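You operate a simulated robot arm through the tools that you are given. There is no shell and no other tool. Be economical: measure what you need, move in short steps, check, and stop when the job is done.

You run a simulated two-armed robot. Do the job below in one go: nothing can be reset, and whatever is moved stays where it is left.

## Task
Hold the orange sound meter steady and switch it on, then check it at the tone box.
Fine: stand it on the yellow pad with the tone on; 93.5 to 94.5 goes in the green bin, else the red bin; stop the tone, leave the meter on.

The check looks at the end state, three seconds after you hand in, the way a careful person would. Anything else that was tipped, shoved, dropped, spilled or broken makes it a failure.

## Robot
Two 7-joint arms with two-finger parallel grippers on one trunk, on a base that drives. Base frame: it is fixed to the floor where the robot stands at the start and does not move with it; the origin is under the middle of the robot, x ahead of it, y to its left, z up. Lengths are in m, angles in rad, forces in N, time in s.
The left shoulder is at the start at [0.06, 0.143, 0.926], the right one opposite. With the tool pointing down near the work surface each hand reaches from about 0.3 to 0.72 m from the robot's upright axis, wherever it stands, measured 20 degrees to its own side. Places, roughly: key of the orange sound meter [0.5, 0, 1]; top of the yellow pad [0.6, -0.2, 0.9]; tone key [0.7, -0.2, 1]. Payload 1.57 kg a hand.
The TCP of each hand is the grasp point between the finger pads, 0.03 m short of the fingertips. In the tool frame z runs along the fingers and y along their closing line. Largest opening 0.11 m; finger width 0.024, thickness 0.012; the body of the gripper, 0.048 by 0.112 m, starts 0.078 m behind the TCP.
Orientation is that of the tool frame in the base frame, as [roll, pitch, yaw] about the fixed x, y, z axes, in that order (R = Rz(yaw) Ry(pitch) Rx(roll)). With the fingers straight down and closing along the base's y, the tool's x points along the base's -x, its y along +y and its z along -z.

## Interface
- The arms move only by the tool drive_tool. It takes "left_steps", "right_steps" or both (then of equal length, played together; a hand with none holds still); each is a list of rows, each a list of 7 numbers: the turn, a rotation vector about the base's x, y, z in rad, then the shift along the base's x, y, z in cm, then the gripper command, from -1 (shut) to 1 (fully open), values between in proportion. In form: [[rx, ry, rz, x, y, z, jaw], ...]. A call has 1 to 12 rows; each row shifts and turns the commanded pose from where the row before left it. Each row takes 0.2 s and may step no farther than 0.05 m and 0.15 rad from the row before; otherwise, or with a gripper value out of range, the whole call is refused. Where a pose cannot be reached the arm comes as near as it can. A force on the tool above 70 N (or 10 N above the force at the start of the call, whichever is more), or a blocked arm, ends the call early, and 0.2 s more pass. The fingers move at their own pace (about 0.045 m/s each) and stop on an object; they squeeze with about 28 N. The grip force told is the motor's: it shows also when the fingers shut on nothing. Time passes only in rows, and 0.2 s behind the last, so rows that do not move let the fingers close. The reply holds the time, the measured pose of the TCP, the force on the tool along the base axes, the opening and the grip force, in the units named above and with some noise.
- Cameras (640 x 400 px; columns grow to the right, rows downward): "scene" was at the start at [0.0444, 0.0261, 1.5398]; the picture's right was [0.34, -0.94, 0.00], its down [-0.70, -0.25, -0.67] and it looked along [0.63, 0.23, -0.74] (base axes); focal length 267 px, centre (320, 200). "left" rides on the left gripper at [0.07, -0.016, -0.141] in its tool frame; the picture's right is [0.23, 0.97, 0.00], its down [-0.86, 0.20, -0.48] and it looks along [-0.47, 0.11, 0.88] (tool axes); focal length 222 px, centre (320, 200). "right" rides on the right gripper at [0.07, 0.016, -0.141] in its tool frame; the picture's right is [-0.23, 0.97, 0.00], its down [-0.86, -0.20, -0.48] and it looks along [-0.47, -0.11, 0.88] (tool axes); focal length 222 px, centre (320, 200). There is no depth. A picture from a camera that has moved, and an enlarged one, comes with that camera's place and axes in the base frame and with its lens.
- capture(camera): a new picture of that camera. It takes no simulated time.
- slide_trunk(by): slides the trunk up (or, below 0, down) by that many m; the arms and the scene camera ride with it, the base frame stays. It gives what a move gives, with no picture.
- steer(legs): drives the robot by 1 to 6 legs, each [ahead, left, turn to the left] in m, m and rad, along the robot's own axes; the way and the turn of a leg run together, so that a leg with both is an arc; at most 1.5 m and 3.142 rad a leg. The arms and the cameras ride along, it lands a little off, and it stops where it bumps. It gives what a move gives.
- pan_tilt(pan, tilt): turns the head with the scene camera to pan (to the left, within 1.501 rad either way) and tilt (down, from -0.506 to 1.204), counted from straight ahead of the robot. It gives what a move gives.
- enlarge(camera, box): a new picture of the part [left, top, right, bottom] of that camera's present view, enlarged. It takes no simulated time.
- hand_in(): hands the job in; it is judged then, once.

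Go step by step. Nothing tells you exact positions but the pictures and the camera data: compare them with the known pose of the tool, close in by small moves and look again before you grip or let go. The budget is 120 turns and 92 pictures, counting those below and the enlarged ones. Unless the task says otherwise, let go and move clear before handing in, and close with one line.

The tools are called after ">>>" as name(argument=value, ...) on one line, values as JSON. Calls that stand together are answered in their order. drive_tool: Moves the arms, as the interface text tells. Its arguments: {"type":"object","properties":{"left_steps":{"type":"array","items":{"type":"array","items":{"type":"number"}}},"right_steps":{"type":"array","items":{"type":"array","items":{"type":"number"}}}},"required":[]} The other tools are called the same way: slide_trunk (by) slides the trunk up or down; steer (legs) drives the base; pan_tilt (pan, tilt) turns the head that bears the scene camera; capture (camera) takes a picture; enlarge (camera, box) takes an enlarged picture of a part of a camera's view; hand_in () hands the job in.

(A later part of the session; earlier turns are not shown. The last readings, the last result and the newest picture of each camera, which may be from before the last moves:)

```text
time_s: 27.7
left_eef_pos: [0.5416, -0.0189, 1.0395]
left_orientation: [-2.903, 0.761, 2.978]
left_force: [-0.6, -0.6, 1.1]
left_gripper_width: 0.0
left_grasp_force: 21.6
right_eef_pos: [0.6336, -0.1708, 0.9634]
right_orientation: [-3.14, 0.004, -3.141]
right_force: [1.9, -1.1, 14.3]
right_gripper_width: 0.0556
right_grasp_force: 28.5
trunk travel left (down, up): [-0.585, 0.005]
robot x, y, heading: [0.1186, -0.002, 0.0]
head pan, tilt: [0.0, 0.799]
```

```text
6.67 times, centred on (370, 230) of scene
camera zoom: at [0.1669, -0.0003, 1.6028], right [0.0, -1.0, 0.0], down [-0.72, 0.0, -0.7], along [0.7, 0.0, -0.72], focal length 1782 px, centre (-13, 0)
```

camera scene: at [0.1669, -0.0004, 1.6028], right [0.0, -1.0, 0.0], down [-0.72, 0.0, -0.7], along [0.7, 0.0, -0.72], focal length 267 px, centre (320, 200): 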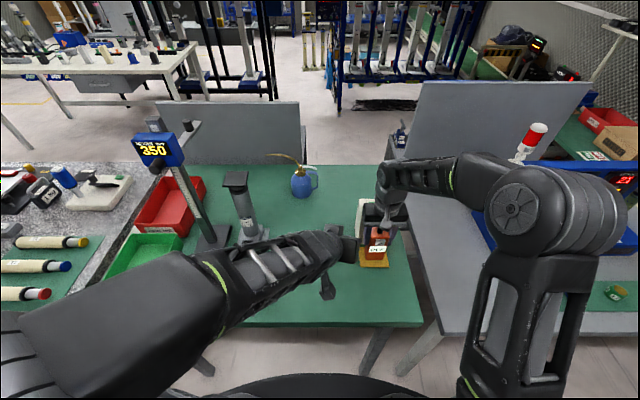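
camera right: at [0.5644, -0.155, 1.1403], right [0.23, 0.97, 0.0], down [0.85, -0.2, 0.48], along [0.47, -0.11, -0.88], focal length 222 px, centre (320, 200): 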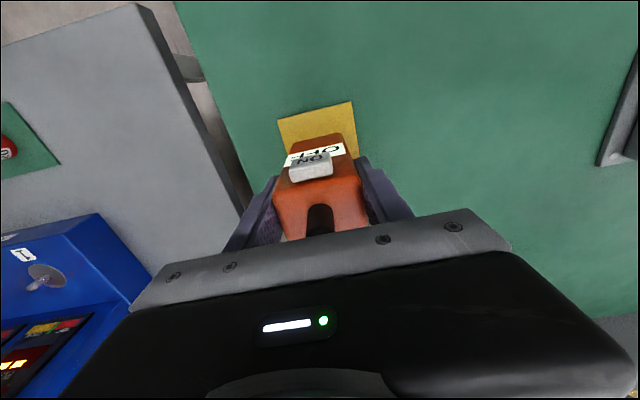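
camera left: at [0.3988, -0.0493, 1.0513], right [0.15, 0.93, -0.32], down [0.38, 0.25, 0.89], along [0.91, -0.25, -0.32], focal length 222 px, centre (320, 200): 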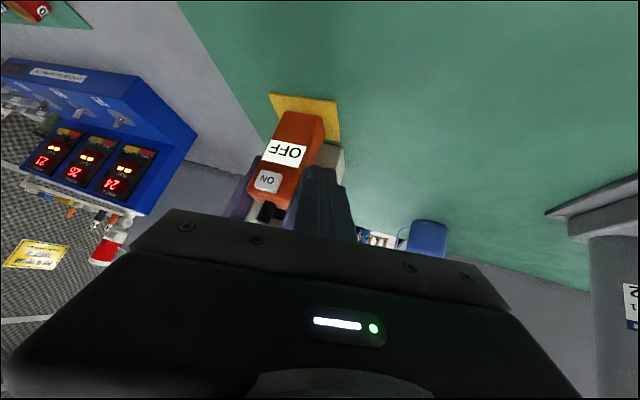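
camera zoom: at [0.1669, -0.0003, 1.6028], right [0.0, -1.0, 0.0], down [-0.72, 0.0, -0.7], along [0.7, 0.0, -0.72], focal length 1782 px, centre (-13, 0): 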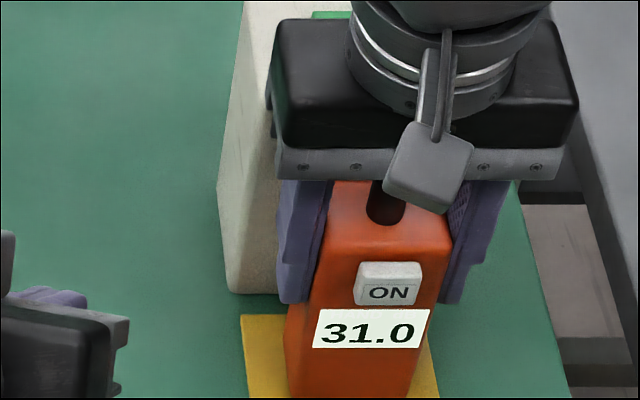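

The display is clear at 31.0. I ease the down-press, open the right gripper and rise straight up.

>>> drive_tool(right_steps=[[0, 0, 0, 0, 0, 0.15, -1], [0, 0, 0, 0, 0, 0, 0.2], [0, 0, 0, 0, 0, 0, 0.6], [0, 0, 0, 0, 0, 0, 0.8], [0, 0, 0, 0, 0, 0, 0.8], [0, 0, 0, 0, 0, 2, 0.8], [0, 0, 0, 0, 0, 3, 0.8], [0, 0, 0, 0, 0, 4, 0.8], [0, 0, 0, 0, 0, 0, 0.8]])

>>> enlarge(camera="scene", box=[290, 180, 450, 300])

>>> capture(camera="right")

```text
time_s: 29.7
left_eef_pos: [0.5444, -0.0184, 1.0391]
left_orientation: [-2.902, 0.759, 2.981]
left_force: [0.1, 0.6, -0.1]
left_gripper_width: 0.0001
left_grasp_force: 21.7
right_eef_pos: [0.6339, -0.1723, 1.0552]
right_orientation: [3.14, 0.006, 3.141]
right_force: [0.4, 0.1, -0.5]
right_gripper_width: 0.099
right_grasp_force: 0.1
trunk travel left (down, up): [-0.585, 0.005]
robot x, y, heading: [0.1177, -0.0019, 0.001]
head pan, tilt: [0.0, 0.799]
```

```text
3.33 times, centred on (370, 240) of scene
camera zoom: at [0.1683, -0.0006, 1.6027], right [0.0, -1.0, 0.0], down [-0.72, 0.0, -0.7], along [0.7, 0.0, -0.72], focal length 891 px, centre (153, 67)
```

zoom: 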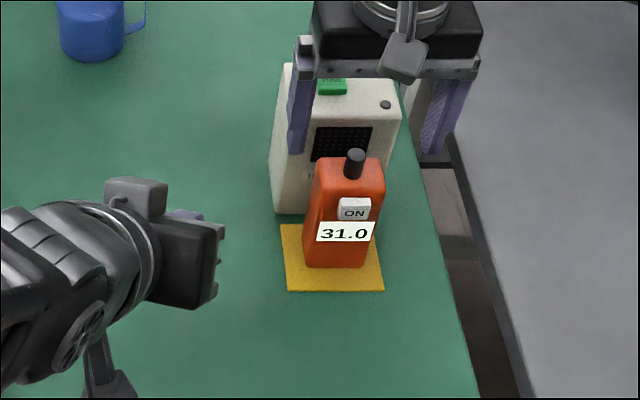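

```text
53 pictures are left
camera right: at [0.563, -0.1561, 1.1958], right [0.23, 0.97, 0.0], down [0.85, -0.2, 0.48], along [0.47, -0.11, -0.88], focal length 222 px, centre (320, 200)
```

right: 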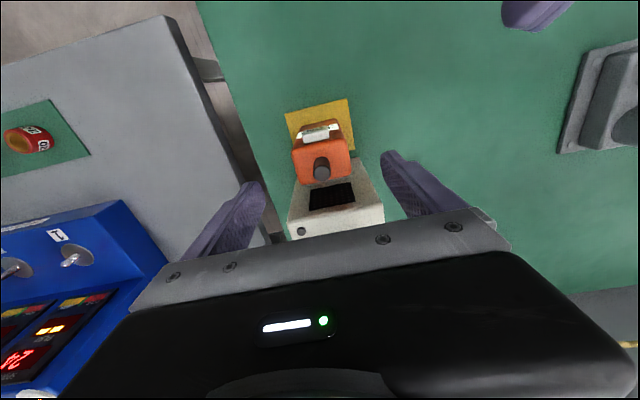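

The meter stands by itself on the pad. Now I shut the right gripper, rise, tilt it forward and bring it above the green tone key at about (0.721, -0.162, 1.012).

>>> drive_tool(right_steps=[[0, 0, 0, 0, 0, 3, -1], [0, -0.15, 0, 0, 0.3, 1, -1], [0, -0.15, 0, 2, 0.3, 0, -1], [0, -0.15, 0, 2, 0.3, 0, -1], [0, 0, 0, 2, 0.1, 0, -1], [0, 0, 0, 1.5, 0, 0, -1], [0, 0, 0, 0, 0, 0, -1], [0, 0, 0, 0, 0, 0, -1]])

>>> enlarge(camera="scene", box=[290, 150, 450, 270])

>>> enlarge(camera="right", box=[220, 80, 420, 230])

```text
time_s: 31.5
left_eef_pos: [0.543, -0.0209, 1.041]
left_orientation: [-2.902, 0.761, 2.978]
left_force: [-0.4, 0.0, 0.8]
left_gripper_width: 0.0
left_grasp_force: 21.3
right_eef_pos: [0.709, -0.1621, 1.094]
right_orientation: [3.139, 0.454, 3.141]
right_force: [0.9, -0.4, -0.4]
right_gripper_width: 0.0
right_grasp_force: 21.2
trunk travel left (down, up): [-0.585, 0.005]
robot x, y, heading: [0.1184, -0.0042, 0.001]
head pan, tilt: [0.0, 0.799]
```

```text
3.33 times, centred on (370, 210) of scene
camera zoom: at [0.1678, -0.0006, 1.6027], right [0.0, -1.0, 0.0], down [-0.72, 0.0, -0.7], along [0.7, 0.0, -0.72], focal length 891 px, centre (153, 167)
```

zoom: 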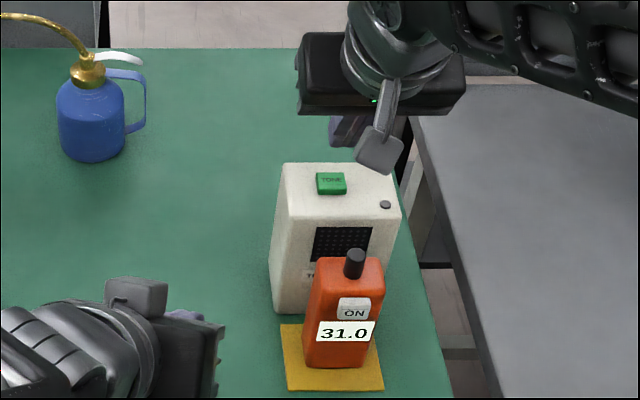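

```text
2.67 times, centred on (320, 155) of right
camera zoom: at [0.5839, -0.1455, 1.1905], right [0.2, 0.97, 0.1], down [0.56, -0.2, 0.81], along [0.8, -0.11, -0.58], focal length 592 px, centre (320, 320)
```

zoom: 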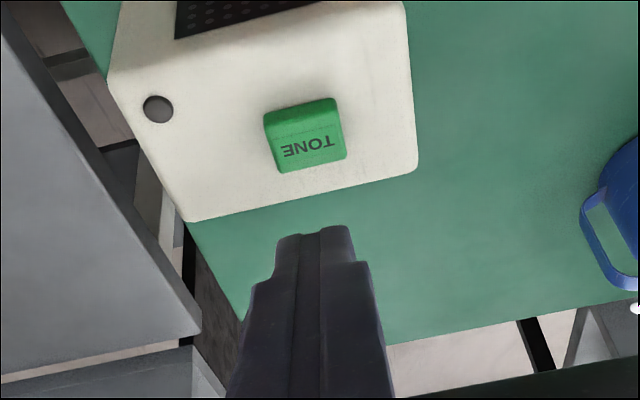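

Both cameras agree on the key at (0.722, -0.161, 1.012). I go down onto it.

>>> drive_tool(right_steps=[[0, 0, 0, 1.1, 0.1, -1.5, -1], [0, 0, 0, 0, 0, -1.5, -1], [0, 0, 0, 0, 0, -1, -1], [0, 0, 0, 0, 0, -0.5, -1], [0, 0, 0, 0, 0, 0, -1]])

>>> enlarge(camera="scene", box=[330, 180, 410, 240])

>>> enlarge(camera="right", box=[220, 80, 420, 230])

```text
time_s: 32.7
left_eef_pos: [0.5427, -0.0198, 1.0389]
left_orientation: [-2.904, 0.761, 2.979]
left_force: [0.8, -0.1, -0.7]
left_gripper_width: 0.0
left_grasp_force: 21.6
right_eef_pos: [0.7203, -0.1612, 1.0483]
right_orientation: [3.139, 0.455, 3.141]
right_force: [0.6, 0.4, 2.2]
right_gripper_width: 0.0001
right_grasp_force: 21.0
trunk travel left (down, up): [-0.585, 0.005]
robot x, y, heading: [0.1169, -0.0039, 0.0]
head pan, tilt: [0.0, 0.799]
```

```text
6.67 times, centred on (370, 210) of scene
camera zoom: at [0.1679, -0.0005, 1.6027], right [0.0, -1.0, 0.0], down [-0.72, 0.0, -0.7], along [0.7, 0.0, -0.72], focal length 1782 px, centre (-13, 133)
```

zoom: 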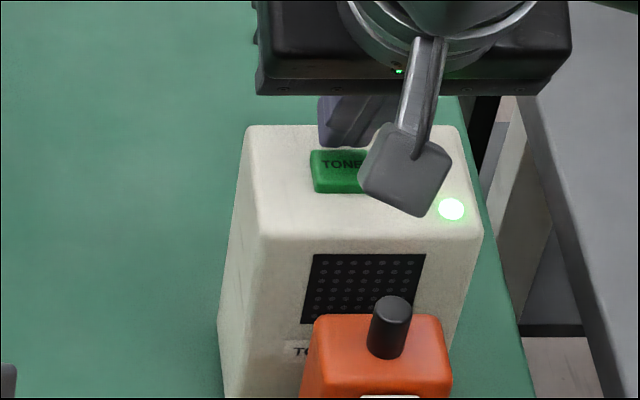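

```text
2.67 times, centred on (320, 155) of right
camera zoom: at [0.5956, -0.1446, 1.1458], right [0.2, 0.97, 0.1], down [0.56, -0.2, 0.81], along [0.8, -0.11, -0.58], focal length 592 px, centre (320, 320)
```

zoom: 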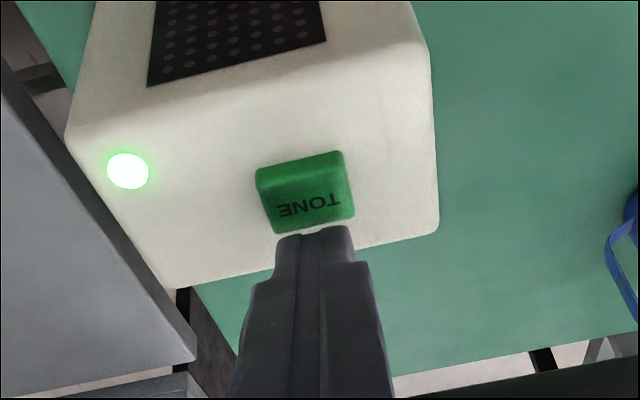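

The tone lamp is lit. I lift off the key and read the meter.

>>> drive_tool(right_steps=[[0, 0, 0, 0, 0, 2, -1], [0, 0, 0, 0, 0, 2, -1], [0, 0, 0, 0, 0, 0, -1], [0, 0, 0, 0, 0, 0, -1], [0, 0, 0, 0, 0, 0, -1]])

>>> enlarge(camera="scene", box=[330, 190, 410, 260])

>>> drive_tool(right_steps=[[0, 0, 0, 0, 0, 0, -1], [0, 0, 0, 0, 0, 0, -1], [0, 0, 0, 0, 0, 0, -1], [0, 0, 0, 0, 0, 0, -1], [0, 0, 0, 0, 0, 0, -1], [0, 0, 0, 0, 0, 0, -1], [0, 0, 0, 0, 0, 0, -1], [0, 0, 0, 0, 0, 0, -1]])

>>> enlarge(camera="scene", box=[330, 190, 410, 260])

```text
time_s: 33.9
left_eef_pos: [0.5423, -0.0185, 1.0404]
left_orientation: [-2.903, 0.761, 2.981]
left_force: [-0.6, 0.7, 0.5]
left_gripper_width: 0.0001
left_grasp_force: 21.7
right_eef_pos: [0.7201, -0.1594, 1.0908]
right_orientation: [3.139, 0.454, 3.142]
right_force: [-0.1, 0.1, 0.3]
right_gripper_width: 0.0003
right_grasp_force: 21.3
trunk travel left (down, up): [-0.585, 0.005]
robot x, y, heading: [0.1195, -0.0017, -0.001]
head pan, tilt: [0.0, 0.799]
```

```text
5.71 times, centred on (370, 225) of scene
camera zoom: at [0.1679, -0.0006, 1.6027], right [0.0, -1.0, 0.0], down [-0.72, 0.0, -0.7], along [0.7, 0.0, -0.72], focal length 1527 px, centre (34, 57)
```

zoom: 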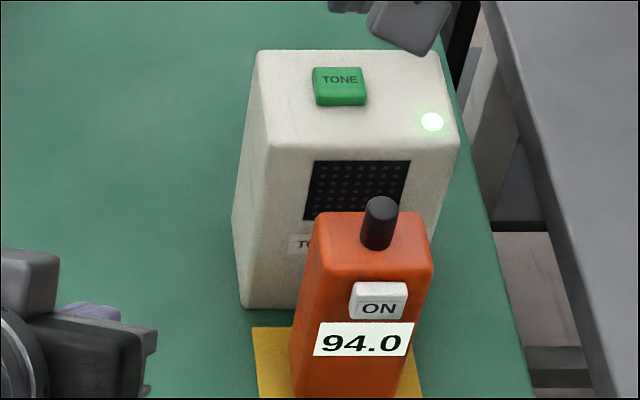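

```text
time_s: 35.7
left_eef_pos: [0.5431, -0.0188, 1.0396]
left_orientation: [-2.902, 0.761, 2.98]
left_force: [-0.1, 0.1, 0.1]
left_gripper_width: 0.0
left_grasp_force: 21.0
right_eef_pos: [0.7198, -0.1606, 1.0898]
right_orientation: [3.141, 0.453, -3.141]
right_force: [-0.1, 0.4, 0.6]
right_gripper_width: 0.0
right_grasp_force: 21.5
trunk travel left (down, up): [-0.585, 0.005]
robot x, y, heading: [0.1189, 0.0039, 0.0]
head pan, tilt: [0.0, 0.799]
```

```text
5.71 times, centred on (370, 225) of scene
camera zoom: at [0.1679, -0.0006, 1.6027], right [0.0, -1.0, 0.0], down [-0.72, 0.0, -0.7], along [0.7, 0.0, -0.72], focal length 1527 px, centre (34, 57)
```

zoom: 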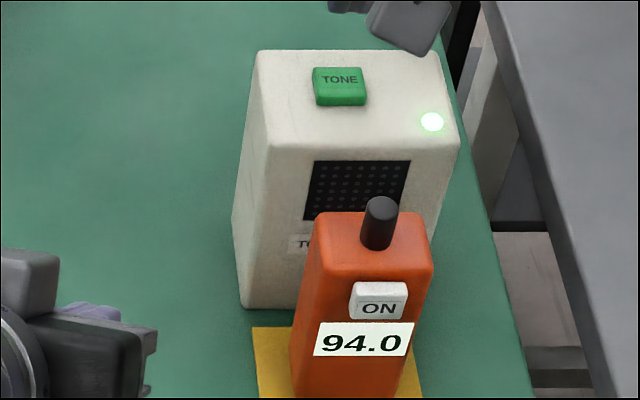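

It reads a steady 94.0, so the green bin. There was faint small print on the display earlier, so I check that before stopping the tone.

>>> enlarge(camera="scene", box=[362, 222, 388, 238])

>>> drive_tool(right_steps=[[0, 0, 0, 0, -0.1, -2, -1], [0, 0, 0, 0, 0, -2.1, -1], [0, 0, 0, 0, 0, 0, -1]])

>>> enlarge(camera="scene", box=[330, 180, 410, 260])

```text
16.00 times, centred on (375, 230) of scene
camera zoom: at [0.1679, -0.0006, 1.6027], right [0.0, -1.0, 0.0], down [-0.72, 0.0, -0.7], along [0.7, 0.0, -0.72], focal length 4276 px, centre (-560, -280)
```

zoom: 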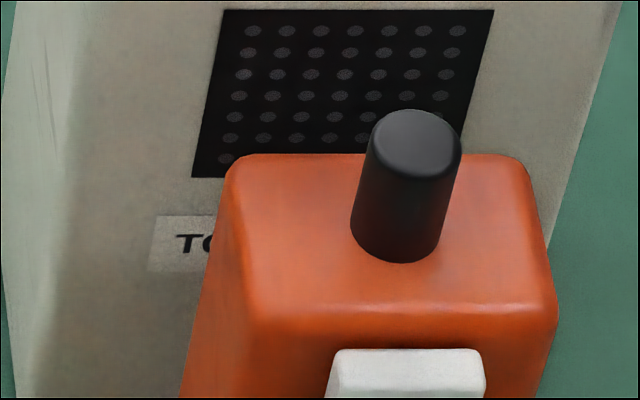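

```text
time_s: 36.5
left_eef_pos: [0.543, -0.0189, 1.0402]
left_orientation: [-2.904, 0.762, 2.979]
left_force: [0.5, 0.0, 0.1]
left_gripper_width: 0.0002
left_grasp_force: 21.6
right_eef_pos: [0.7197, -0.1628, 1.0483]
right_orientation: [3.139, 0.457, -3.141]
right_force: [-1.0, 0.2, 1.9]
right_gripper_width: 0.0001
right_grasp_force: 21.5
trunk travel left (down, up): [-0.585, 0.005]
robot x, y, heading: [0.1165, -0.0006, -0.002]
head pan, tilt: [0.0, 0.799]
```

```text
5.00 times, centred on (370, 220) of scene
camera zoom: at [0.1678, -0.0005, 1.6027], right [0.0, -1.0, 0.0], down [-0.72, 0.0, -0.7], along [0.7, 0.0, -0.72], focal length 1336 px, centre (70, 100)
```

zoom: 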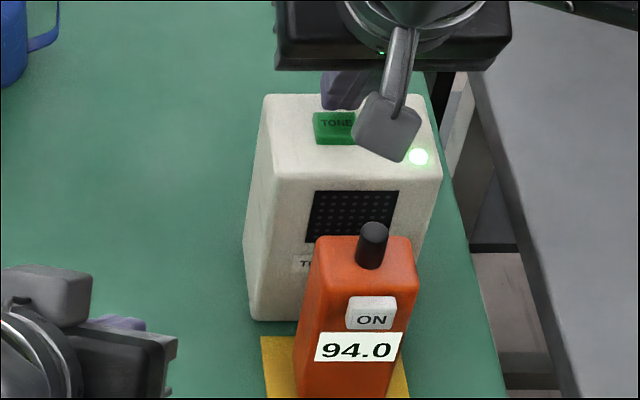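

The tone is still on. I press down a touch farther, and look at the display once at full zoom.

>>> enlarge(camera="scene", box=[364, 238, 396, 258])

>>> drive_tool(right_steps=[[0, 0, 0, 0, 0, -0.15, -1], [0, 0, 0, 0, 0, 0, -1]])

>>> enlarge(camera="scene", box=[330, 180, 410, 260])

```text
16.00 times, centred on (380, 248) of scene
camera zoom: at [0.1678, -0.0005, 1.6027], right [0.0, -1.0, 0.0], down [-0.72, 0.0, -0.7], along [0.7, 0.0, -0.72], focal length 4276 px, centre (-640, -568)
```

zoom: 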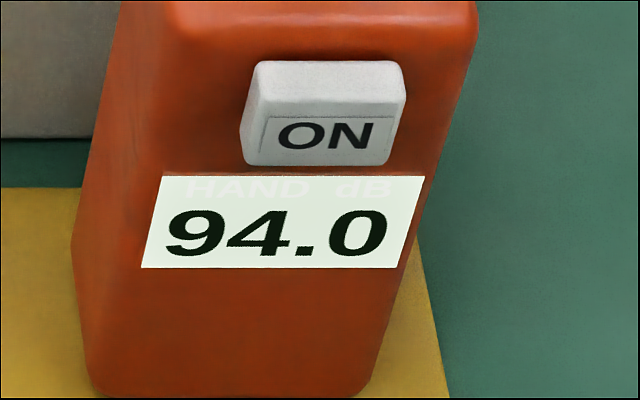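

```text
time_s: 37.1
left_eef_pos: [0.5426, -0.0201, 1.0397]
left_orientation: [-2.902, 0.762, 2.976]
left_force: [0.0, 0.0, 1.0]
left_gripper_width: 0.0001
left_grasp_force: 21.6
right_eef_pos: [0.7206, -0.1616, 1.0462]
right_orientation: [3.138, 0.456, 3.14]
right_force: [1.1, -1.5, 1.9]
right_gripper_width: 0.0
right_grasp_force: 21.5
trunk travel left (down, up): [-0.585, 0.005]
robot x, y, heading: [0.1157, 0.0018, 0.005]
head pan, tilt: [0.0, 0.799]
```

```text
5.00 times, centred on (370, 220) of scene
camera zoom: at [0.1678, -0.0007, 1.6027], right [0.0, -1.0, 0.0], down [-0.72, 0.0, -0.7], along [0.7, 0.0, -0.72], focal length 1336 px, centre (70, 100)
```

zoom: 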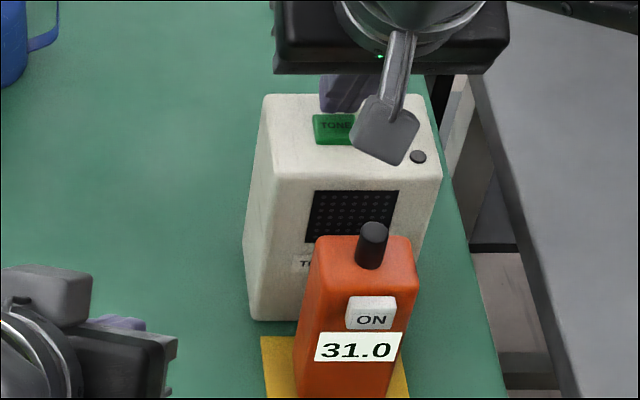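

The tone is off (lamp dark, meter at 31.0), and the meter reads fine, so it goes in the green bin. I lift the right hand off and tuck it to the right while turning the left hand back to straight down and opening it.

>>> drive_tool(right_steps=[[0, 0, 0, 0, 0, 3, -1], [0, 0, 0, 0, 0, 2.5, -1], [0, 0, 0, -2, -1, 1, -1], [0, 0.15, 0, -3, -2, 1, -1], [0, 0.15, 0, -3, -2, 1, -1], [0, 0.15, 0, -3, -2, 1, -1], [0, 0, 0, -4, -2, 0, -1], [0, 0, 0, -3, 0, 0, -1], [0, 0, 0, 0, 0, 0, -1]], left_steps=[[0, 0, 0, 0, 1, 1, -1], [0, 0, 0, 0, 1, 1, -1], [0.0479, 0.1228, 0.0407, -0.5, 1, 1, -1], [0.0479, 0.1228, 0.0407, -0.5, 1, 1, -1], [0.0479, 0.1228, 0.0407, -0.5, 1, 1, -1], [0.0479, 0.1228, 0.0407, 0, 0, 1, 0], [0.0479, 0.1228, 0.0407, 0, 0, 1, 1], [0.0479, 0.1228, 0.0407, 0, 0, 0, 1], [0, 0, 0, 0, 0, 0, 1]])

>>> capture(camera="scene")

```text
time_s: 39.1
left_eef_pos: [0.5286, 0.0314, 1.1113]
left_orientation: [-3.141, 0.0, 3.14]
left_force: [-0.1, 0.6, 0.9]
left_gripper_width: 0.084
left_grasp_force: 0.1
right_eef_pos: [0.5397, -0.2498, 1.1436]
right_orientation: [3.14, 0.004, -3.14]
right_force: [-0.5, -0.2, 0.1]
right_gripper_width: 0.0
right_grasp_force: 21.1
trunk travel left (down, up): [-0.585, 0.005]
robot x, y, heading: [0.1167, 0.003, 0.001]
head pan, tilt: [0.0, 0.799]
```

```text
42 pictures are left
camera scene: at [0.1673, -0.0002, 1.6027], right [0.0, -1.0, 0.0], down [-0.72, 0.0, -0.7], along [0.7, 0.0, -0.72], focal length 267 px, centre (320, 200)
```

scene: 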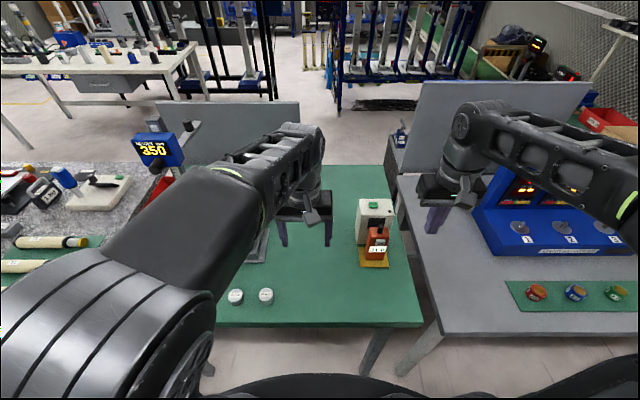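

Everything is clear. I drive 0.14 m to the right so that the left hand can take the meter from above.

>>> steer(legs=[[0, -0.14, 0]])

>>> capture(camera="scene")

```text
time_s: 40.5
left_eef_pos: [0.5287, -0.1082, 1.1109]
left_orientation: [-3.141, 0.001, 3.14]
left_force: [0.2, -1.2, -0.4]
left_gripper_width: 0.1098
left_grasp_force: 0.1
right_eef_pos: [0.5406, -0.3885, 1.1427]
right_orientation: [3.138, 0.006, 3.139]
right_force: [0.4, -0.4, -0.1]
right_gripper_width: 0.0003
right_grasp_force: 21.2
trunk travel left (down, up): [-0.585, 0.005]
robot x, y, heading: [0.1185, -0.1384, -0.001]
head pan, tilt: [0.0, 0.799]
```

```text
41 pictures are left
camera scene: at [0.1678, -0.1405, 1.6027], right [0.0, -1.0, 0.0], down [-0.72, 0.0, -0.7], along [0.7, 0.0, -0.72], focal length 267 px, centre (320, 200)
```

scene: 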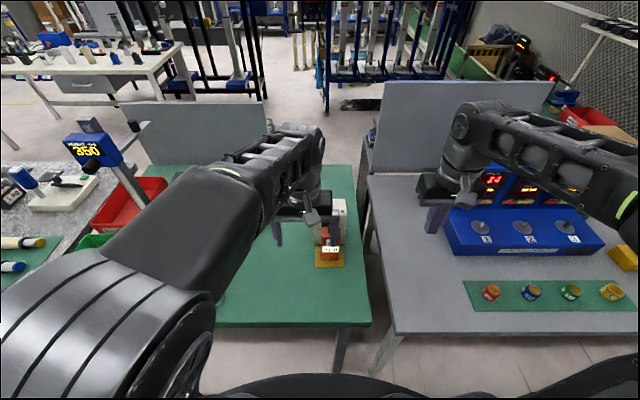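

Now I bring the open left hand above the meter at (0.634, -0.171).

>>> drive_tool(left_steps=[[0, 0, 0, 3.5, -2.1, 0, 1], [0, 0, 0, 3.5, -2.1, 0, 1], [0, 0, 0, 3.5, -2.1, 0, 1], [0, 0, 0, 0, 0, -2, 1], [0, 0, 0, 0, 0, 0, 1]])

>>> enlarge(camera="scene", box=[250, 170, 410, 290])

>>> capture(camera="left")

```text
time_s: 41.7
left_eef_pos: [0.6353, -0.1691, 1.0887]
left_orientation: [-3.141, -0.001, 3.139]
left_force: [-0.2, -0.4, -0.4]
left_gripper_width: 0.1097
left_grasp_force: 0.1
right_eef_pos: [0.5409, -0.3876, 1.1436]
right_orientation: [3.139, 0.003, 3.139]
right_force: [0.4, 0.9, 0.4]
right_gripper_width: 0.0
right_grasp_force: 21.1
trunk travel left (down, up): [-0.585, 0.005]
robot x, y, heading: [0.1177, -0.1416, 0.001]
head pan, tilt: [0.0, 0.799]
```

```text
3.33 times, centred on (330, 230) of scene
camera zoom: at [0.1683, -0.1383, 1.6027], right [0.0, -1.0, 0.0], down [-0.72, 0.0, -0.7], along [0.7, 0.0, -0.72], focal length 891 px, centre (287, 100)
```

zoom: 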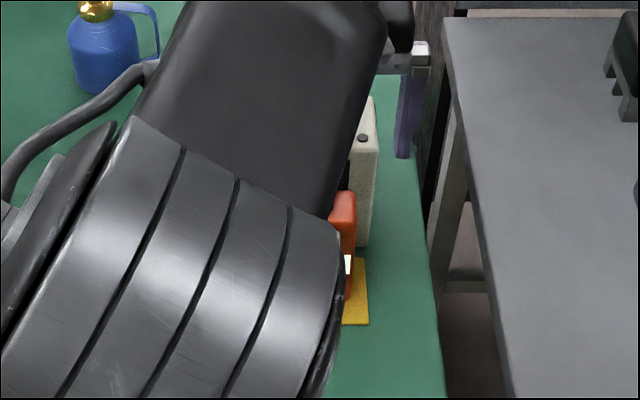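

```text
39 pictures are left
camera left: at [0.5644, -0.1848, 1.2322], right [-0.23, 0.97, 0.0], down [0.86, 0.2, 0.48], along [0.47, 0.11, -0.88], focal length 222 px, centre (320, 200)
```

left: 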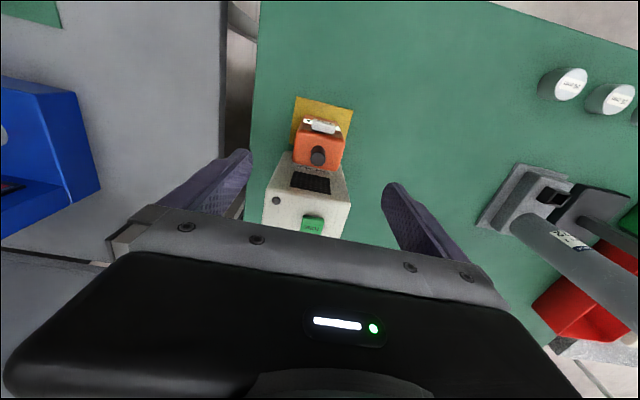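

The fingers straddle the meter, with the mic centred. I go down to z of about 0.965 and close.

>>> drive_tool(left_steps=[[0, 0, 0, -0.1, -0.2, -3, 1], [0, 0, 0, 0, 0, -3, 1], [0, 0, 0, 0, 0, -3, 1], [0, 0, 0, 0, 0, -2, 1], [0, 0, 0, 0, 0, -1.3, 1], [0, 0, 0, 0, 0, 0, 1]])

>>> capture(camera="left")

```text
time_s: 43.1
left_eef_pos: [0.6333, -0.172, 0.9667]
left_orientation: [-3.14, 0.0, 3.14]
left_force: [0.0, -0.3, 0.5]
left_gripper_width: 0.1102
left_grasp_force: 0.0
right_eef_pos: [0.5413, -0.3872, 1.1428]
right_orientation: [3.14, 0.004, 3.139]
right_force: [0.2, 0.0, -0.6]
right_gripper_width: 0.0001
right_grasp_force: 21.3
trunk travel left (down, up): [-0.585, 0.005]
robot x, y, heading: [0.1169, -0.1384, -0.003]
head pan, tilt: [0.0, 0.799]
```

```text
38 pictures are left
camera left: at [0.5628, -0.1881, 1.1092], right [-0.23, 0.97, 0.0], down [0.86, 0.2, 0.48], along [0.47, 0.11, -0.88], focal length 222 px, centre (320, 200)
```

left: 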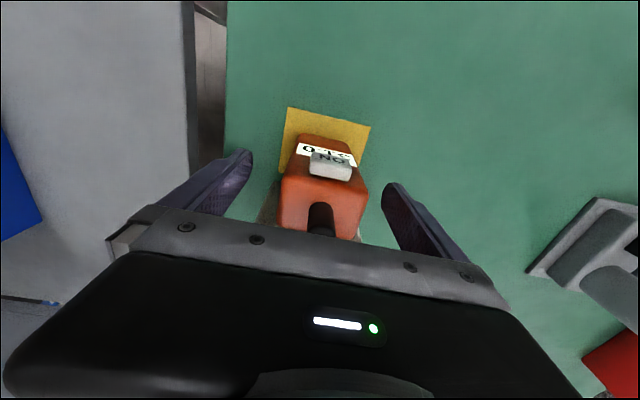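

Alignment is good. I close the left gripper and lift by 3 cm.

>>> drive_tool(left_steps=[[0, 0, 0, 0, 0, 0, -1], [0, 0, 0, 0, 0, 0, -1], [0, 0, 0, 0, 0, 0, -1], [0, 0, 0, 0, 0, 0, -1], [0, 0, 0, 0, 0, 0, -1], [0, 0, 0, 0, 0, 0, -1], [0, 0, 0, 0, 0, 1, -1], [0, 0, 0, 0, 0, 2, -1], [0, 0, 0, 0, 0, 0, -1]])

>>> capture(camera="left")

```text
time_s: 45.1
left_eef_pos: [0.6323, -0.171, 0.9965]
left_orientation: [-3.139, 0.001, 3.14]
left_force: [0.2, 0.1, -1.4]
left_gripper_width: 0.0557
left_grasp_force: 27.7
right_eef_pos: [0.5416, -0.3877, 1.1428]
right_orientation: [3.14, 0.007, 3.14]
right_force: [-0.2, 0.2, -0.4]
right_gripper_width: 0.0002
right_grasp_force: 21.6
trunk travel left (down, up): [-0.585, 0.005]
robot x, y, heading: [0.1146, -0.1373, -0.006]
head pan, tilt: [0.0, 0.799]
```

```text
37 pictures are left
camera left: at [0.5618, -0.187, 1.1394], right [-0.23, 0.97, 0.0], down [0.86, 0.2, 0.48], along [0.47, 0.11, -0.88], focal length 222 px, centre (320, 200)
```

left: 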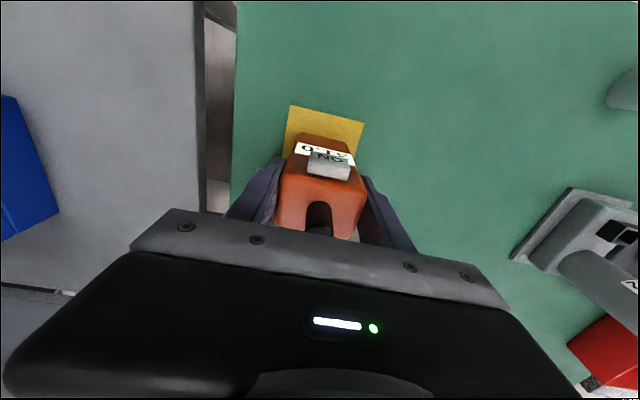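

The grip is good. I raise the meter and draw it back, clear of everything before driving.

>>> drive_tool(left_steps=[[0, 0, 0, 0, 0, 4, -1], [0, 0, 0, -1, 1, 4, -1], [0, 0, 0, -4, 2, 3, -1], [0, 0, 0, -4, 3, 0, -1], [0, 0, 0, -4, 3, 0, -1], [0, 0, 0, 0, 3, 0, -1], [0, 0, 0, 0, 0, 0, -1]], right_steps=[[0, 0, 0, 0, 0, 0, -1], [0, 0, 0, 0, 0, 0, -1], [0, 0, 0, -2, 0, 0, -1], [0, 0, 0, -3, 0, 0, -1], [0, 0, 0, -3, 0, 0, -1], [0, 0, 0, 0, 0, 0, -1], [0, 0, 0, 0, 0, 0, -1]])

>>> capture(camera="scene")

```text
refused: row 3 steps farther than a row can; nothing moved
```

```text
36 pictures are left
camera scene: at [0.1681, -0.1386, 1.6027], right [0.0, -1.0, 0.0], down [-0.72, 0.0, -0.7], along [0.7, 0.0, -0.72], focal length 267 px, centre (320, 200)
```

scene: 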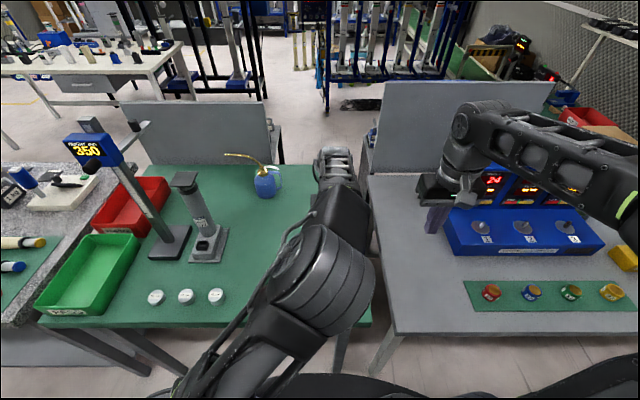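

One row was too long, so I repeat it with shorter ones.

>>> drive_tool(left_steps=[[0, 0, 0, 0, 0, 4, -1], [0, 0, 0, -1, 1, 4, -1], [0, 0, 0, -3.5, 2, 2, -1], [0, 0, 0, -3.5, 3, 1, -1], [0, 0, 0, -3.5, 3, 0, -1], [0, 0, 0, -2, 3, 0, -1], [0, 0, 0, 0, 0, 0, -1]], right_steps=[[0, 0, 0, 0, 0, 0, -1], [0, 0, 0, 0, 0, 0, -1], [0, 0, 0, -2, 0, 0, -1], [0, 0, 0, -3, 0, 0, -1], [0, 0, 0, -3, 0, 0, -1], [0, 0, 0, 0, 0, 0, -1], [0, 0, 0, 0, 0, 0, -1]])

>>> capture(camera="scene")

```text
time_s: 46.7
left_eef_pos: [0.4988, -0.0503, 1.1067]
left_orientation: [-3.14, -0.001, 3.14]
left_force: [0.0, 0.1, -1.9]
left_gripper_width: 0.0559
left_grasp_force: 27.6
right_eef_pos: [0.4594, -0.389, 1.1441]
right_orientation: [3.14, 0.006, 3.141]
right_force: [0.8, 0.4, -0.6]
right_gripper_width: 0.0001
right_grasp_force: 21.8
trunk travel left (down, up): [-0.585, 0.005]
robot x, y, heading: [0.1176, -0.1355, -0.0]
head pan, tilt: [0.0, 0.799]
```

```text
35 pictures are left
camera scene: at [0.1676, -0.1392, 1.6027], right [0.0, -1.0, 0.0], down [-0.72, 0.0, -0.7], along [0.7, 0.0, -0.72], focal length 267 px, centre (320, 200)
```

scene: 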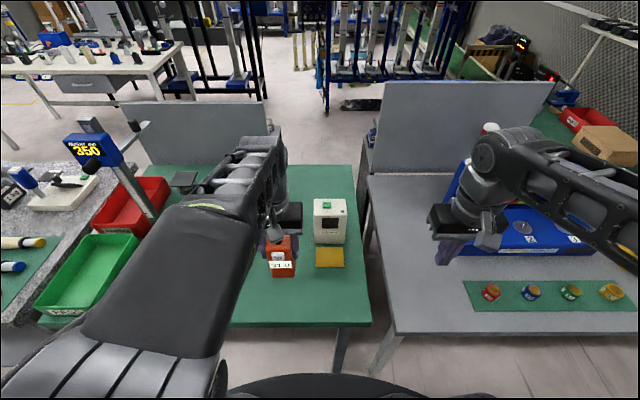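

The height gauge's display hangs near (0.66, 0.36, 1.26), close to my wrist's path. So I back off 0.12 m first, then drive left.

>>> steer(legs=[[-0.12, 0, 0], [0, 0.45, 0]])

>>> pan_tilt(pan=0.3, tilt=0.8)

>>> capture(camera="scene")

```text
time_s: 50.2
left_eef_pos: [0.378, 0.4028, 1.1073]
left_orientation: [-3.14, 0.0, -3.139]
left_force: [0.1, -0.3, -1.1]
left_gripper_width: 0.0556
left_grasp_force: 27.6
right_eef_pos: [0.341, 0.065, 1.143]
right_orientation: [-3.141, 0.005, -3.14]
right_force: [-0.8, 0.1, -0.4]
right_gripper_width: 0.0001
right_grasp_force: 20.9
trunk travel left (down, up): [-0.585, 0.005]
robot x, y, heading: [-0.0006, 0.3124, 0.005]
head pan, tilt: [0.0, 0.799]
```

```text
time_s: 51.0
left_eef_pos: [0.3774, 0.4025, 1.1075]
left_orientation: [-3.141, 0.0, -3.141]
left_force: [0.0, 1.4, -2.1]
left_gripper_width: 0.0553
left_grasp_force: 28.1
right_eef_pos: [0.3404, 0.0657, 1.1443]
right_orientation: [3.14, 0.007, -3.141]
right_force: [0.2, -0.7, 0.8]
right_gripper_width: 0.0
right_grasp_force: 21.4
trunk travel left (down, up): [-0.585, 0.005]
robot x, y, heading: [-0.0063, 0.3165, 0.004]
head pan, tilt: [0.3, 0.799]
```

```text
34 pictures are left
camera scene: at [0.0435, 0.3368, 1.6027], right [0.3, -0.95, 0.0], down [-0.68, -0.21, -0.7], along [0.67, 0.21, -0.72], focal length 267 px, centre (320, 200)
```

scene: 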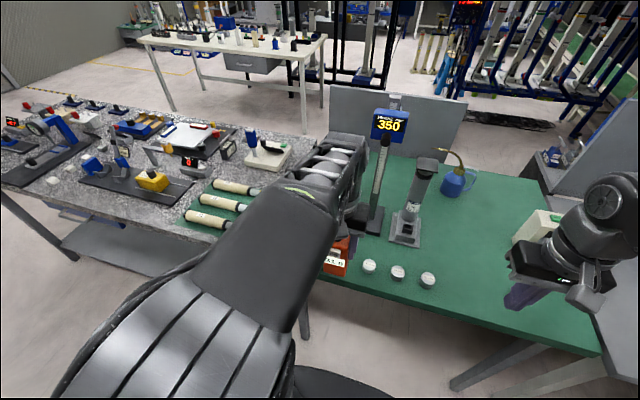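

The bin is hidden behind the arm, but my earlier pictures put it at x 0.46–0.68, y 0.45–0.61 with its rim at about 0.91. I move the hand left to y 0.53 at this distance, then drive ahead and look with the hand camera.

>>> drive_tool(left_steps=[[0, 0, 0, 0, 3.5, 0, -1], [0, 0, 0, 0, 3.5, 0, -1], [0, 0, 0, 0, 3, 0, -1], [0, 0, 0, 0, 2.7, 0, -1], [0, 0, 0, 0, 0, 0, -1]])

>>> capture(camera="scene")

>>> capture(camera="left")

```text
time_s: 52.2
left_eef_pos: [0.3791, 0.5282, 1.1072]
left_orientation: [-3.139, -0.001, -3.139]
left_force: [-0.8, 0.2, -2.3]
left_gripper_width: 0.0555
left_grasp_force: 28.1
right_eef_pos: [0.3398, 0.0646, 1.1432]
right_orientation: [3.139, 0.008, -3.14]
right_force: [1.4, 0.7, 0.0]
right_gripper_width: 0.0001
right_grasp_force: 21.2
trunk travel left (down, up): [-0.585, 0.005]
robot x, y, heading: [-0.0044, 0.3197, 0.0]
head pan, tilt: [0.3, 0.799]
```

```text
33 pictures are left
camera scene: at [0.0435, 0.3363, 1.6027], right [0.3, -0.95, 0.0], down [-0.68, -0.21, -0.7], along [0.67, 0.21, -0.72], focal length 267 px, centre (320, 200)
```

scene: 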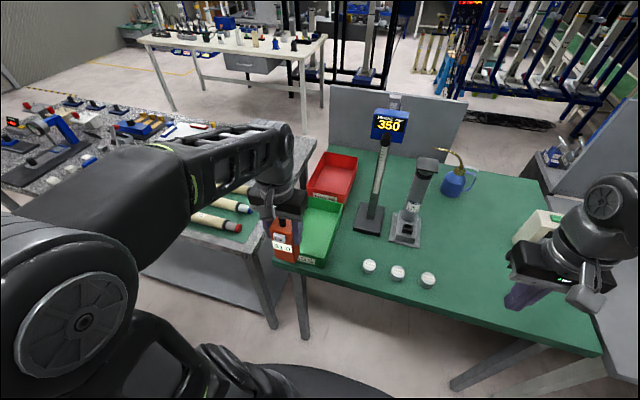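

```text
32 pictures are left
camera left: at [0.3078, 0.5127, 1.2508], right [-0.23, 0.97, 0.0], down [0.85, 0.2, 0.48], along [0.47, 0.11, -0.88], focal length 222 px, centre (320, 200)
```

left: 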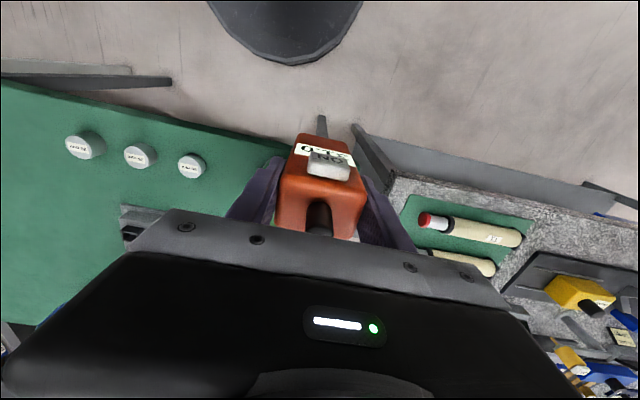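

There is a clear view now, and the bin agrees with my estimate. I drive 0.12 m ahead, with the hand high.

>>> steer(legs=[[0.12, 0, 0]])

>>> capture(camera="scene")

>>> capture(camera="left")

```text
time_s: 53.5
left_eef_pos: [0.5023, 0.5285, 1.1076]
left_orientation: [-3.141, -0.001, 3.139]
left_force: [0.0, 0.1, -1.7]
left_gripper_width: 0.0557
left_grasp_force: 28.3
right_eef_pos: [0.4623, 0.0629, 1.1436]
right_orientation: [3.14, 0.004, 3.139]
right_force: [0.7, 0.2, 1.0]
right_gripper_width: 0.0
right_grasp_force: 21.3
trunk travel left (down, up): [-0.585, 0.005]
robot x, y, heading: [0.1143, 0.3144, -0.003]
head pan, tilt: [0.3, 0.799]
```

```text
31 pictures are left
camera scene: at [0.1667, 0.3367, 1.6026], right [0.29, -0.96, 0.0], down [-0.69, -0.21, -0.7], along [0.67, 0.21, -0.72], focal length 267 px, centre (320, 200)
```

scene: 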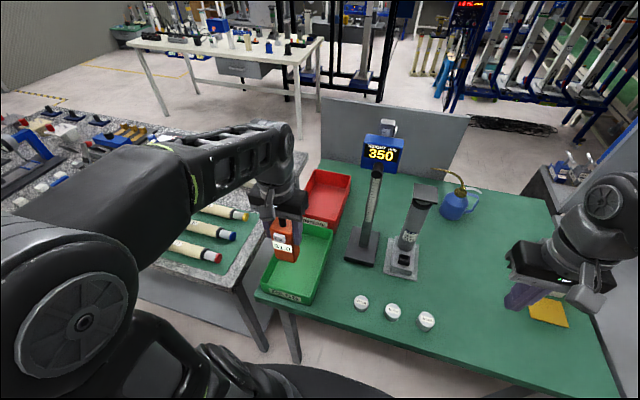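

```text
30 pictures are left
camera left: at [0.431, 0.5119, 1.2503], right [-0.23, 0.97, 0.0], down [0.86, 0.2, 0.48], along [0.46, 0.11, -0.88], focal length 222 px, centre (320, 200)
```

left: 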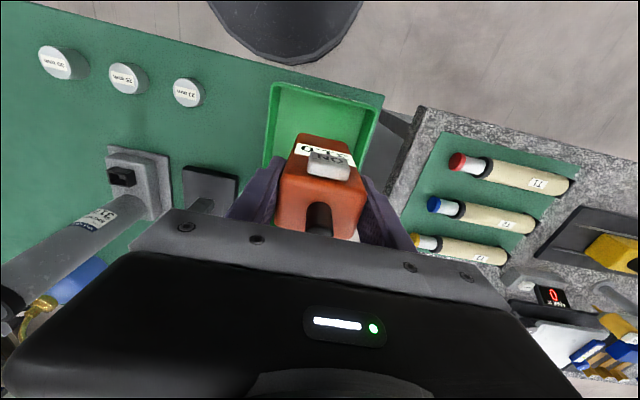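

The hand camera puts the bin at y 0.45–0.60, with its front at x of about 0.44. I move forward to x 0.565 and lower halfway.

>>> drive_tool(left_steps=[[0, 0, 0, 3.2, 0, 0, -1], [0, 0, 0, 3.1, -0.1, 0, -1], [0, 0, 0, 0, 0, -3, -1], [0, 0, 0, 0, 0, -3, -1], [0, 0, 0, 0, 0, -2, -1], [0, 0, 0, 0, 0, 0, -1]])

>>> enlarge(camera="scene", box=[230, 170, 390, 310])

>>> capture(camera="left")

```text
time_s: 54.9
left_eef_pos: [0.5621, 0.5275, 1.0278]
left_orientation: [-3.14, 0.001, 3.139]
left_force: [0.7, -0.2, -2.0]
left_gripper_width: 0.0554
left_grasp_force: 28.0
right_eef_pos: [0.4601, 0.0643, 1.1438]
right_orientation: [3.139, 0.005, 3.14]
right_force: [0.0, 0.5, 0.2]
right_gripper_width: 0.0
right_grasp_force: 21.5
trunk travel left (down, up): [-0.585, 0.005]
robot x, y, heading: [0.1172, 0.3122, -0.002]
head pan, tilt: [0.3, 0.799]
```

```text
2.86 times, centred on (310, 240) of scene
camera zoom: at [0.1646, 0.3364, 1.6027], right [0.29, -0.96, 0.0], down [-0.69, -0.21, -0.7], along [0.67, 0.21, -0.72], focal length 764 px, centre (349, 86)
```

zoom: 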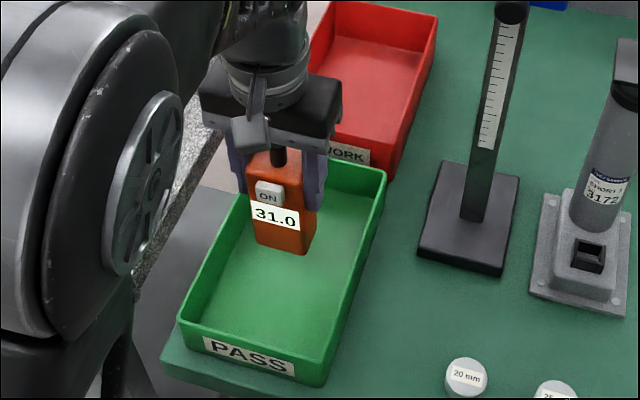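

```text
28 pictures are left
camera left: at [0.4919, 0.5109, 1.1711], right [-0.23, 0.97, 0.0], down [0.86, 0.2, 0.48], along [0.47, 0.11, -0.88], focal length 222 px, centre (320, 200)
```

left: 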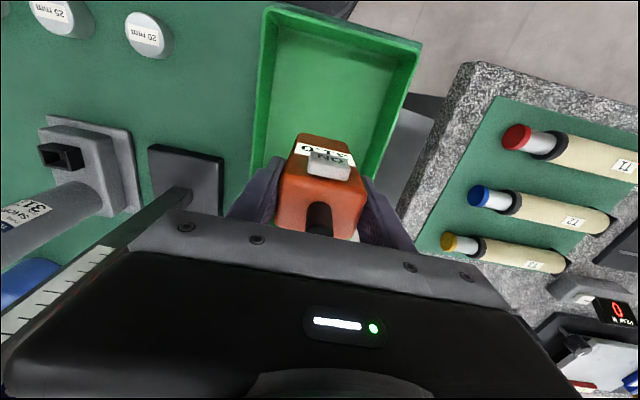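

The meter hangs over the inside of the green bin, clear of all walls. I lower it near to the bin floor, then feel for contact.

>>> drive_tool(left_steps=[[0, 0, 0, 0, 0, -2.5, -1], [0, 0, 0, 0, 0, -2, -1], [0, 0, 0, 0, 0, -0.6, -1], [0, 0, 0, 0, 0, 0, -1]])

>>> drive_tool(left_steps=[[0, 0, 0, 0, 0, -0.2, -1], [0, 0, 0, 0, 0, -0.1, -1], [0, 0, 0, 0, 0, 0, -1]])

>>> drive_tool(left_steps=[[0, 0, 0, 0, 0, -0.15, -1], [0, 0, 0, 0, 0, 0, -1]])

```text
time_s: 55.9
left_eef_pos: [0.5633, 0.5271, 0.9782]
left_orientation: [-3.141, 0.0, 3.139]
left_force: [0.0, 0.7, -2.0]
left_gripper_width: 0.0559
left_grasp_force: 28.1
right_eef_pos: [0.4615, 0.0632, 1.1433]
right_orientation: [3.14, 0.005, 3.14]
right_force: [-0.3, 0.5, 0.6]
right_gripper_width: 0.0
right_grasp_force: 21.9
trunk travel left (down, up): [-0.585, 0.005]
robot x, y, heading: [0.115, 0.3115, 0.003]
head pan, tilt: [0.3, 0.799]
```

```text
time_s: 56.7
left_eef_pos: [0.5628, 0.5274, 0.9737]
left_orientation: [-3.139, 0.0, 3.139]
left_force: [0.0, -0.5, -2.1]
left_gripper_width: 0.0559
left_grasp_force: 27.9
right_eef_pos: [0.46, 0.0648, 1.1429]
right_orientation: [3.14, 0.005, 3.141]
right_force: [0.8, -0.3, 0.0]
right_gripper_width: 0.0001
right_grasp_force: 21.2
trunk travel left (down, up): [-0.585, 0.005]
robot x, y, heading: [0.1182, 0.3142, -0.004]
head pan, tilt: [0.3, 0.799]
```

```text
time_s: 57.3
left_eef_pos: [0.5631, 0.5269, 0.9717]
left_orientation: [-3.139, 0.0, 3.141]
left_force: [-0.3, -0.2, -2.8]
left_gripper_width: 0.0555
left_grasp_force: 28.2
right_eef_pos: [0.4598, 0.0648, 1.143]
right_orientation: [3.141, 0.006, 3.14]
right_force: [-0.2, -0.6, 0.2]
right_gripper_width: 0.0002
right_grasp_force: 21.3
trunk travel left (down, up): [-0.585, 0.005]
robot x, y, heading: [0.1146, 0.3152, -0.007]
head pan, tilt: [0.3, 0.799]
```

No contact yet, so I go on in millimetre steps.

>>> drive_tool(left_steps=[[0, 0, 0, 0, 0, -0.15, -1], [0, 0, 0, 0, 0, 0, -1]])

>>> drive_tool(left_steps=[[0, 0, 0, 0, 0, -0.15, -1], [0, 0, 0, 0, 0, 0, -1]])

```text
time_s: 57.9
left_eef_pos: [0.5625, 0.5284, 0.97]
left_orientation: [-3.141, 0.001, 3.142]
left_force: [-0.9, 1.1, -2.3]
left_gripper_width: 0.0557
left_grasp_force: 26.9
right_eef_pos: [0.4607, 0.0654, 1.1436]
right_orientation: [-3.142, 0.005, 3.14]
right_force: [0.0, 0.4, 0.3]
right_gripper_width: 0.0
right_grasp_force: 21.4
trunk travel left (down, up): [-0.585, 0.005]
robot x, y, heading: [0.1197, 0.3126, 0.0]
head pan, tilt: [0.3, 0.799]
```

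```text
time_s: 58.5
left_eef_pos: [0.5627, 0.5281, 0.9691]
left_orientation: [-3.14, 0.001, 3.141]
left_force: [0.6, 0.1, -2.1]
left_gripper_width: 0.0556
left_grasp_force: 27.9
right_eef_pos: [0.4598, 0.0644, 1.143]
right_orientation: [3.139, 0.007, 3.141]
right_force: [0.1, -0.8, -0.3]
right_gripper_width: 0.0001
right_grasp_force: 21.2
trunk travel left (down, up): [-0.585, 0.005]
robot x, y, heading: [0.1164, 0.3125, -0.001]
head pan, tilt: [0.3, 0.799]
```

>>> drive_tool(left_steps=[[0, 0, 0, 0, 0, -0.15, -1], [0, 0, 0, 0, 0, 0, -1]])

>>> drive_tool(left_steps=[[0, 0, 0, 0, 0, -0.1, -1], [0, 0, 0, 0, 0, 0, -1]])

>>> enlarge(camera="scene", box=[230, 170, 390, 310])

```text
time_s: 59.1
left_eef_pos: [0.562, 0.5267, 0.968]
left_orientation: [-3.14, 0.0, 3.141]
left_force: [0.9, -0.6, -1.2]
left_gripper_width: 0.0556
left_grasp_force: 28.1
right_eef_pos: [0.4611, 0.0636, 1.1437]
right_orientation: [3.14, 0.005, 3.14]
right_force: [0.1, 0.6, 0.0]
right_gripper_width: 0.0
right_grasp_force: 21.3
trunk travel left (down, up): [-0.585, 0.005]
robot x, y, heading: [0.1136, 0.3106, -0.003]
head pan, tilt: [0.3, 0.799]
```

```text
time_s: 59.7
left_eef_pos: [0.5624, 0.5279, 0.9674]
left_orientation: [-3.14, 0.0, 3.139]
left_force: [0.4, -0.1, -2.6]
left_gripper_width: 0.0557
left_grasp_force: 27.9
right_eef_pos: [0.4603, 0.0637, 1.1453]
right_orientation: [3.139, 0.005, 3.141]
right_force: [0.0, 0.2, 0.1]
right_gripper_width: 0.0
right_grasp_force: 22.1
trunk travel left (down, up): [-0.585, 0.005]
robot x, y, heading: [0.1155, 0.3164, -0.005]
head pan, tilt: [0.3, 0.799]
```

```text
2.86 times, centred on (310, 240) of scene
camera zoom: at [0.1647, 0.3368, 1.6027], right [0.29, -0.96, 0.0], down [-0.69, -0.21, -0.7], along [0.67, 0.21, -0.72], focal length 764 px, centre (349, 86)
```

zoom: 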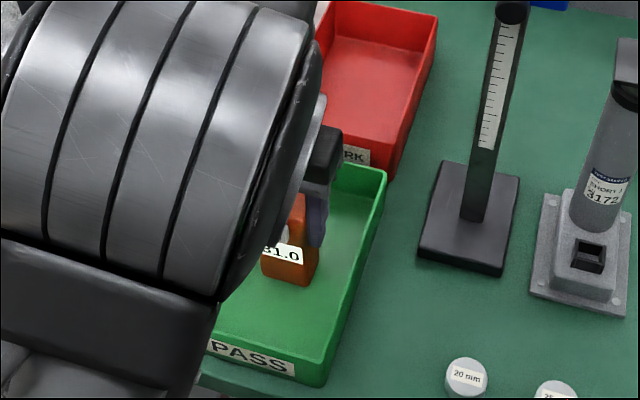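

Very near the floor now; I continue down.

>>> drive_tool(left_steps=[[0, 0, 0, 0, 0, -0.1, -1], [0, 0, 0, 0, 0, 0, -1]])

>>> drive_tool(left_steps=[[0, 0, 0, 0, 0, -0.1, -1], [0, 0, 0, 0, 0, 0, -1]])

>>> drive_tool(left_steps=[[0, 0, 0, 0, 0, -0.1, -1], [0, 0, 0, 0, 0, 0, -1]])

```text
time_s: 60.3
left_eef_pos: [0.5634, 0.5257, 0.9672]
left_orientation: [-3.14, 0.001, 3.139]
left_force: [-0.9, 0.4, -0.4]
left_gripper_width: 0.0556
left_grasp_force: 28.0
right_eef_pos: [0.461, 0.0635, 1.1443]
right_orientation: [3.139, 0.005, 3.141]
right_force: [-0.4, -0.1, -0.3]
right_gripper_width: 0.0002
right_grasp_force: 21.2
trunk travel left (down, up): [-0.585, 0.005]
robot x, y, heading: [0.1174, 0.3143, -0.0]
head pan, tilt: [0.3, 0.799]
```

```text
time_s: 60.9
left_eef_pos: [0.5624, 0.5266, 0.9668]
left_orientation: [-3.14, 0.002, 3.138]
left_force: [-2.6, 0.7, 15.2]
left_gripper_width: 0.0558
left_grasp_force: 27.9
right_eef_pos: [0.4598, 0.0638, 1.1453]
right_orientation: [3.14, 0.005, 3.141]
right_force: [0.1, 0.0, -0.2]
right_gripper_width: 0.0
right_grasp_force: 21.7
trunk travel left (down, up): [-0.585, 0.005]
robot x, y, heading: [0.117, 0.3147, -0.003]
head pan, tilt: [0.3, 0.799]
```

```text
time_s: 61.5
left_eef_pos: [0.5628, 0.5254, 0.965]
left_orientation: [-3.14, 0.003, 3.139]
left_force: [-1.5, 0.2, 27.2]
left_gripper_width: 0.0557
left_grasp_force: 28.0
right_eef_pos: [0.4593, 0.0629, 1.1441]
right_orientation: [3.138, 0.005, 3.141]
right_force: [0.6, 0.8, -0.3]
right_gripper_width: 0.0
right_grasp_force: 21.0
trunk travel left (down, up): [-0.585, 0.005]
robot x, y, heading: [0.1155, 0.3125, 0.001]
head pan, tilt: [0.3, 0.799]
```

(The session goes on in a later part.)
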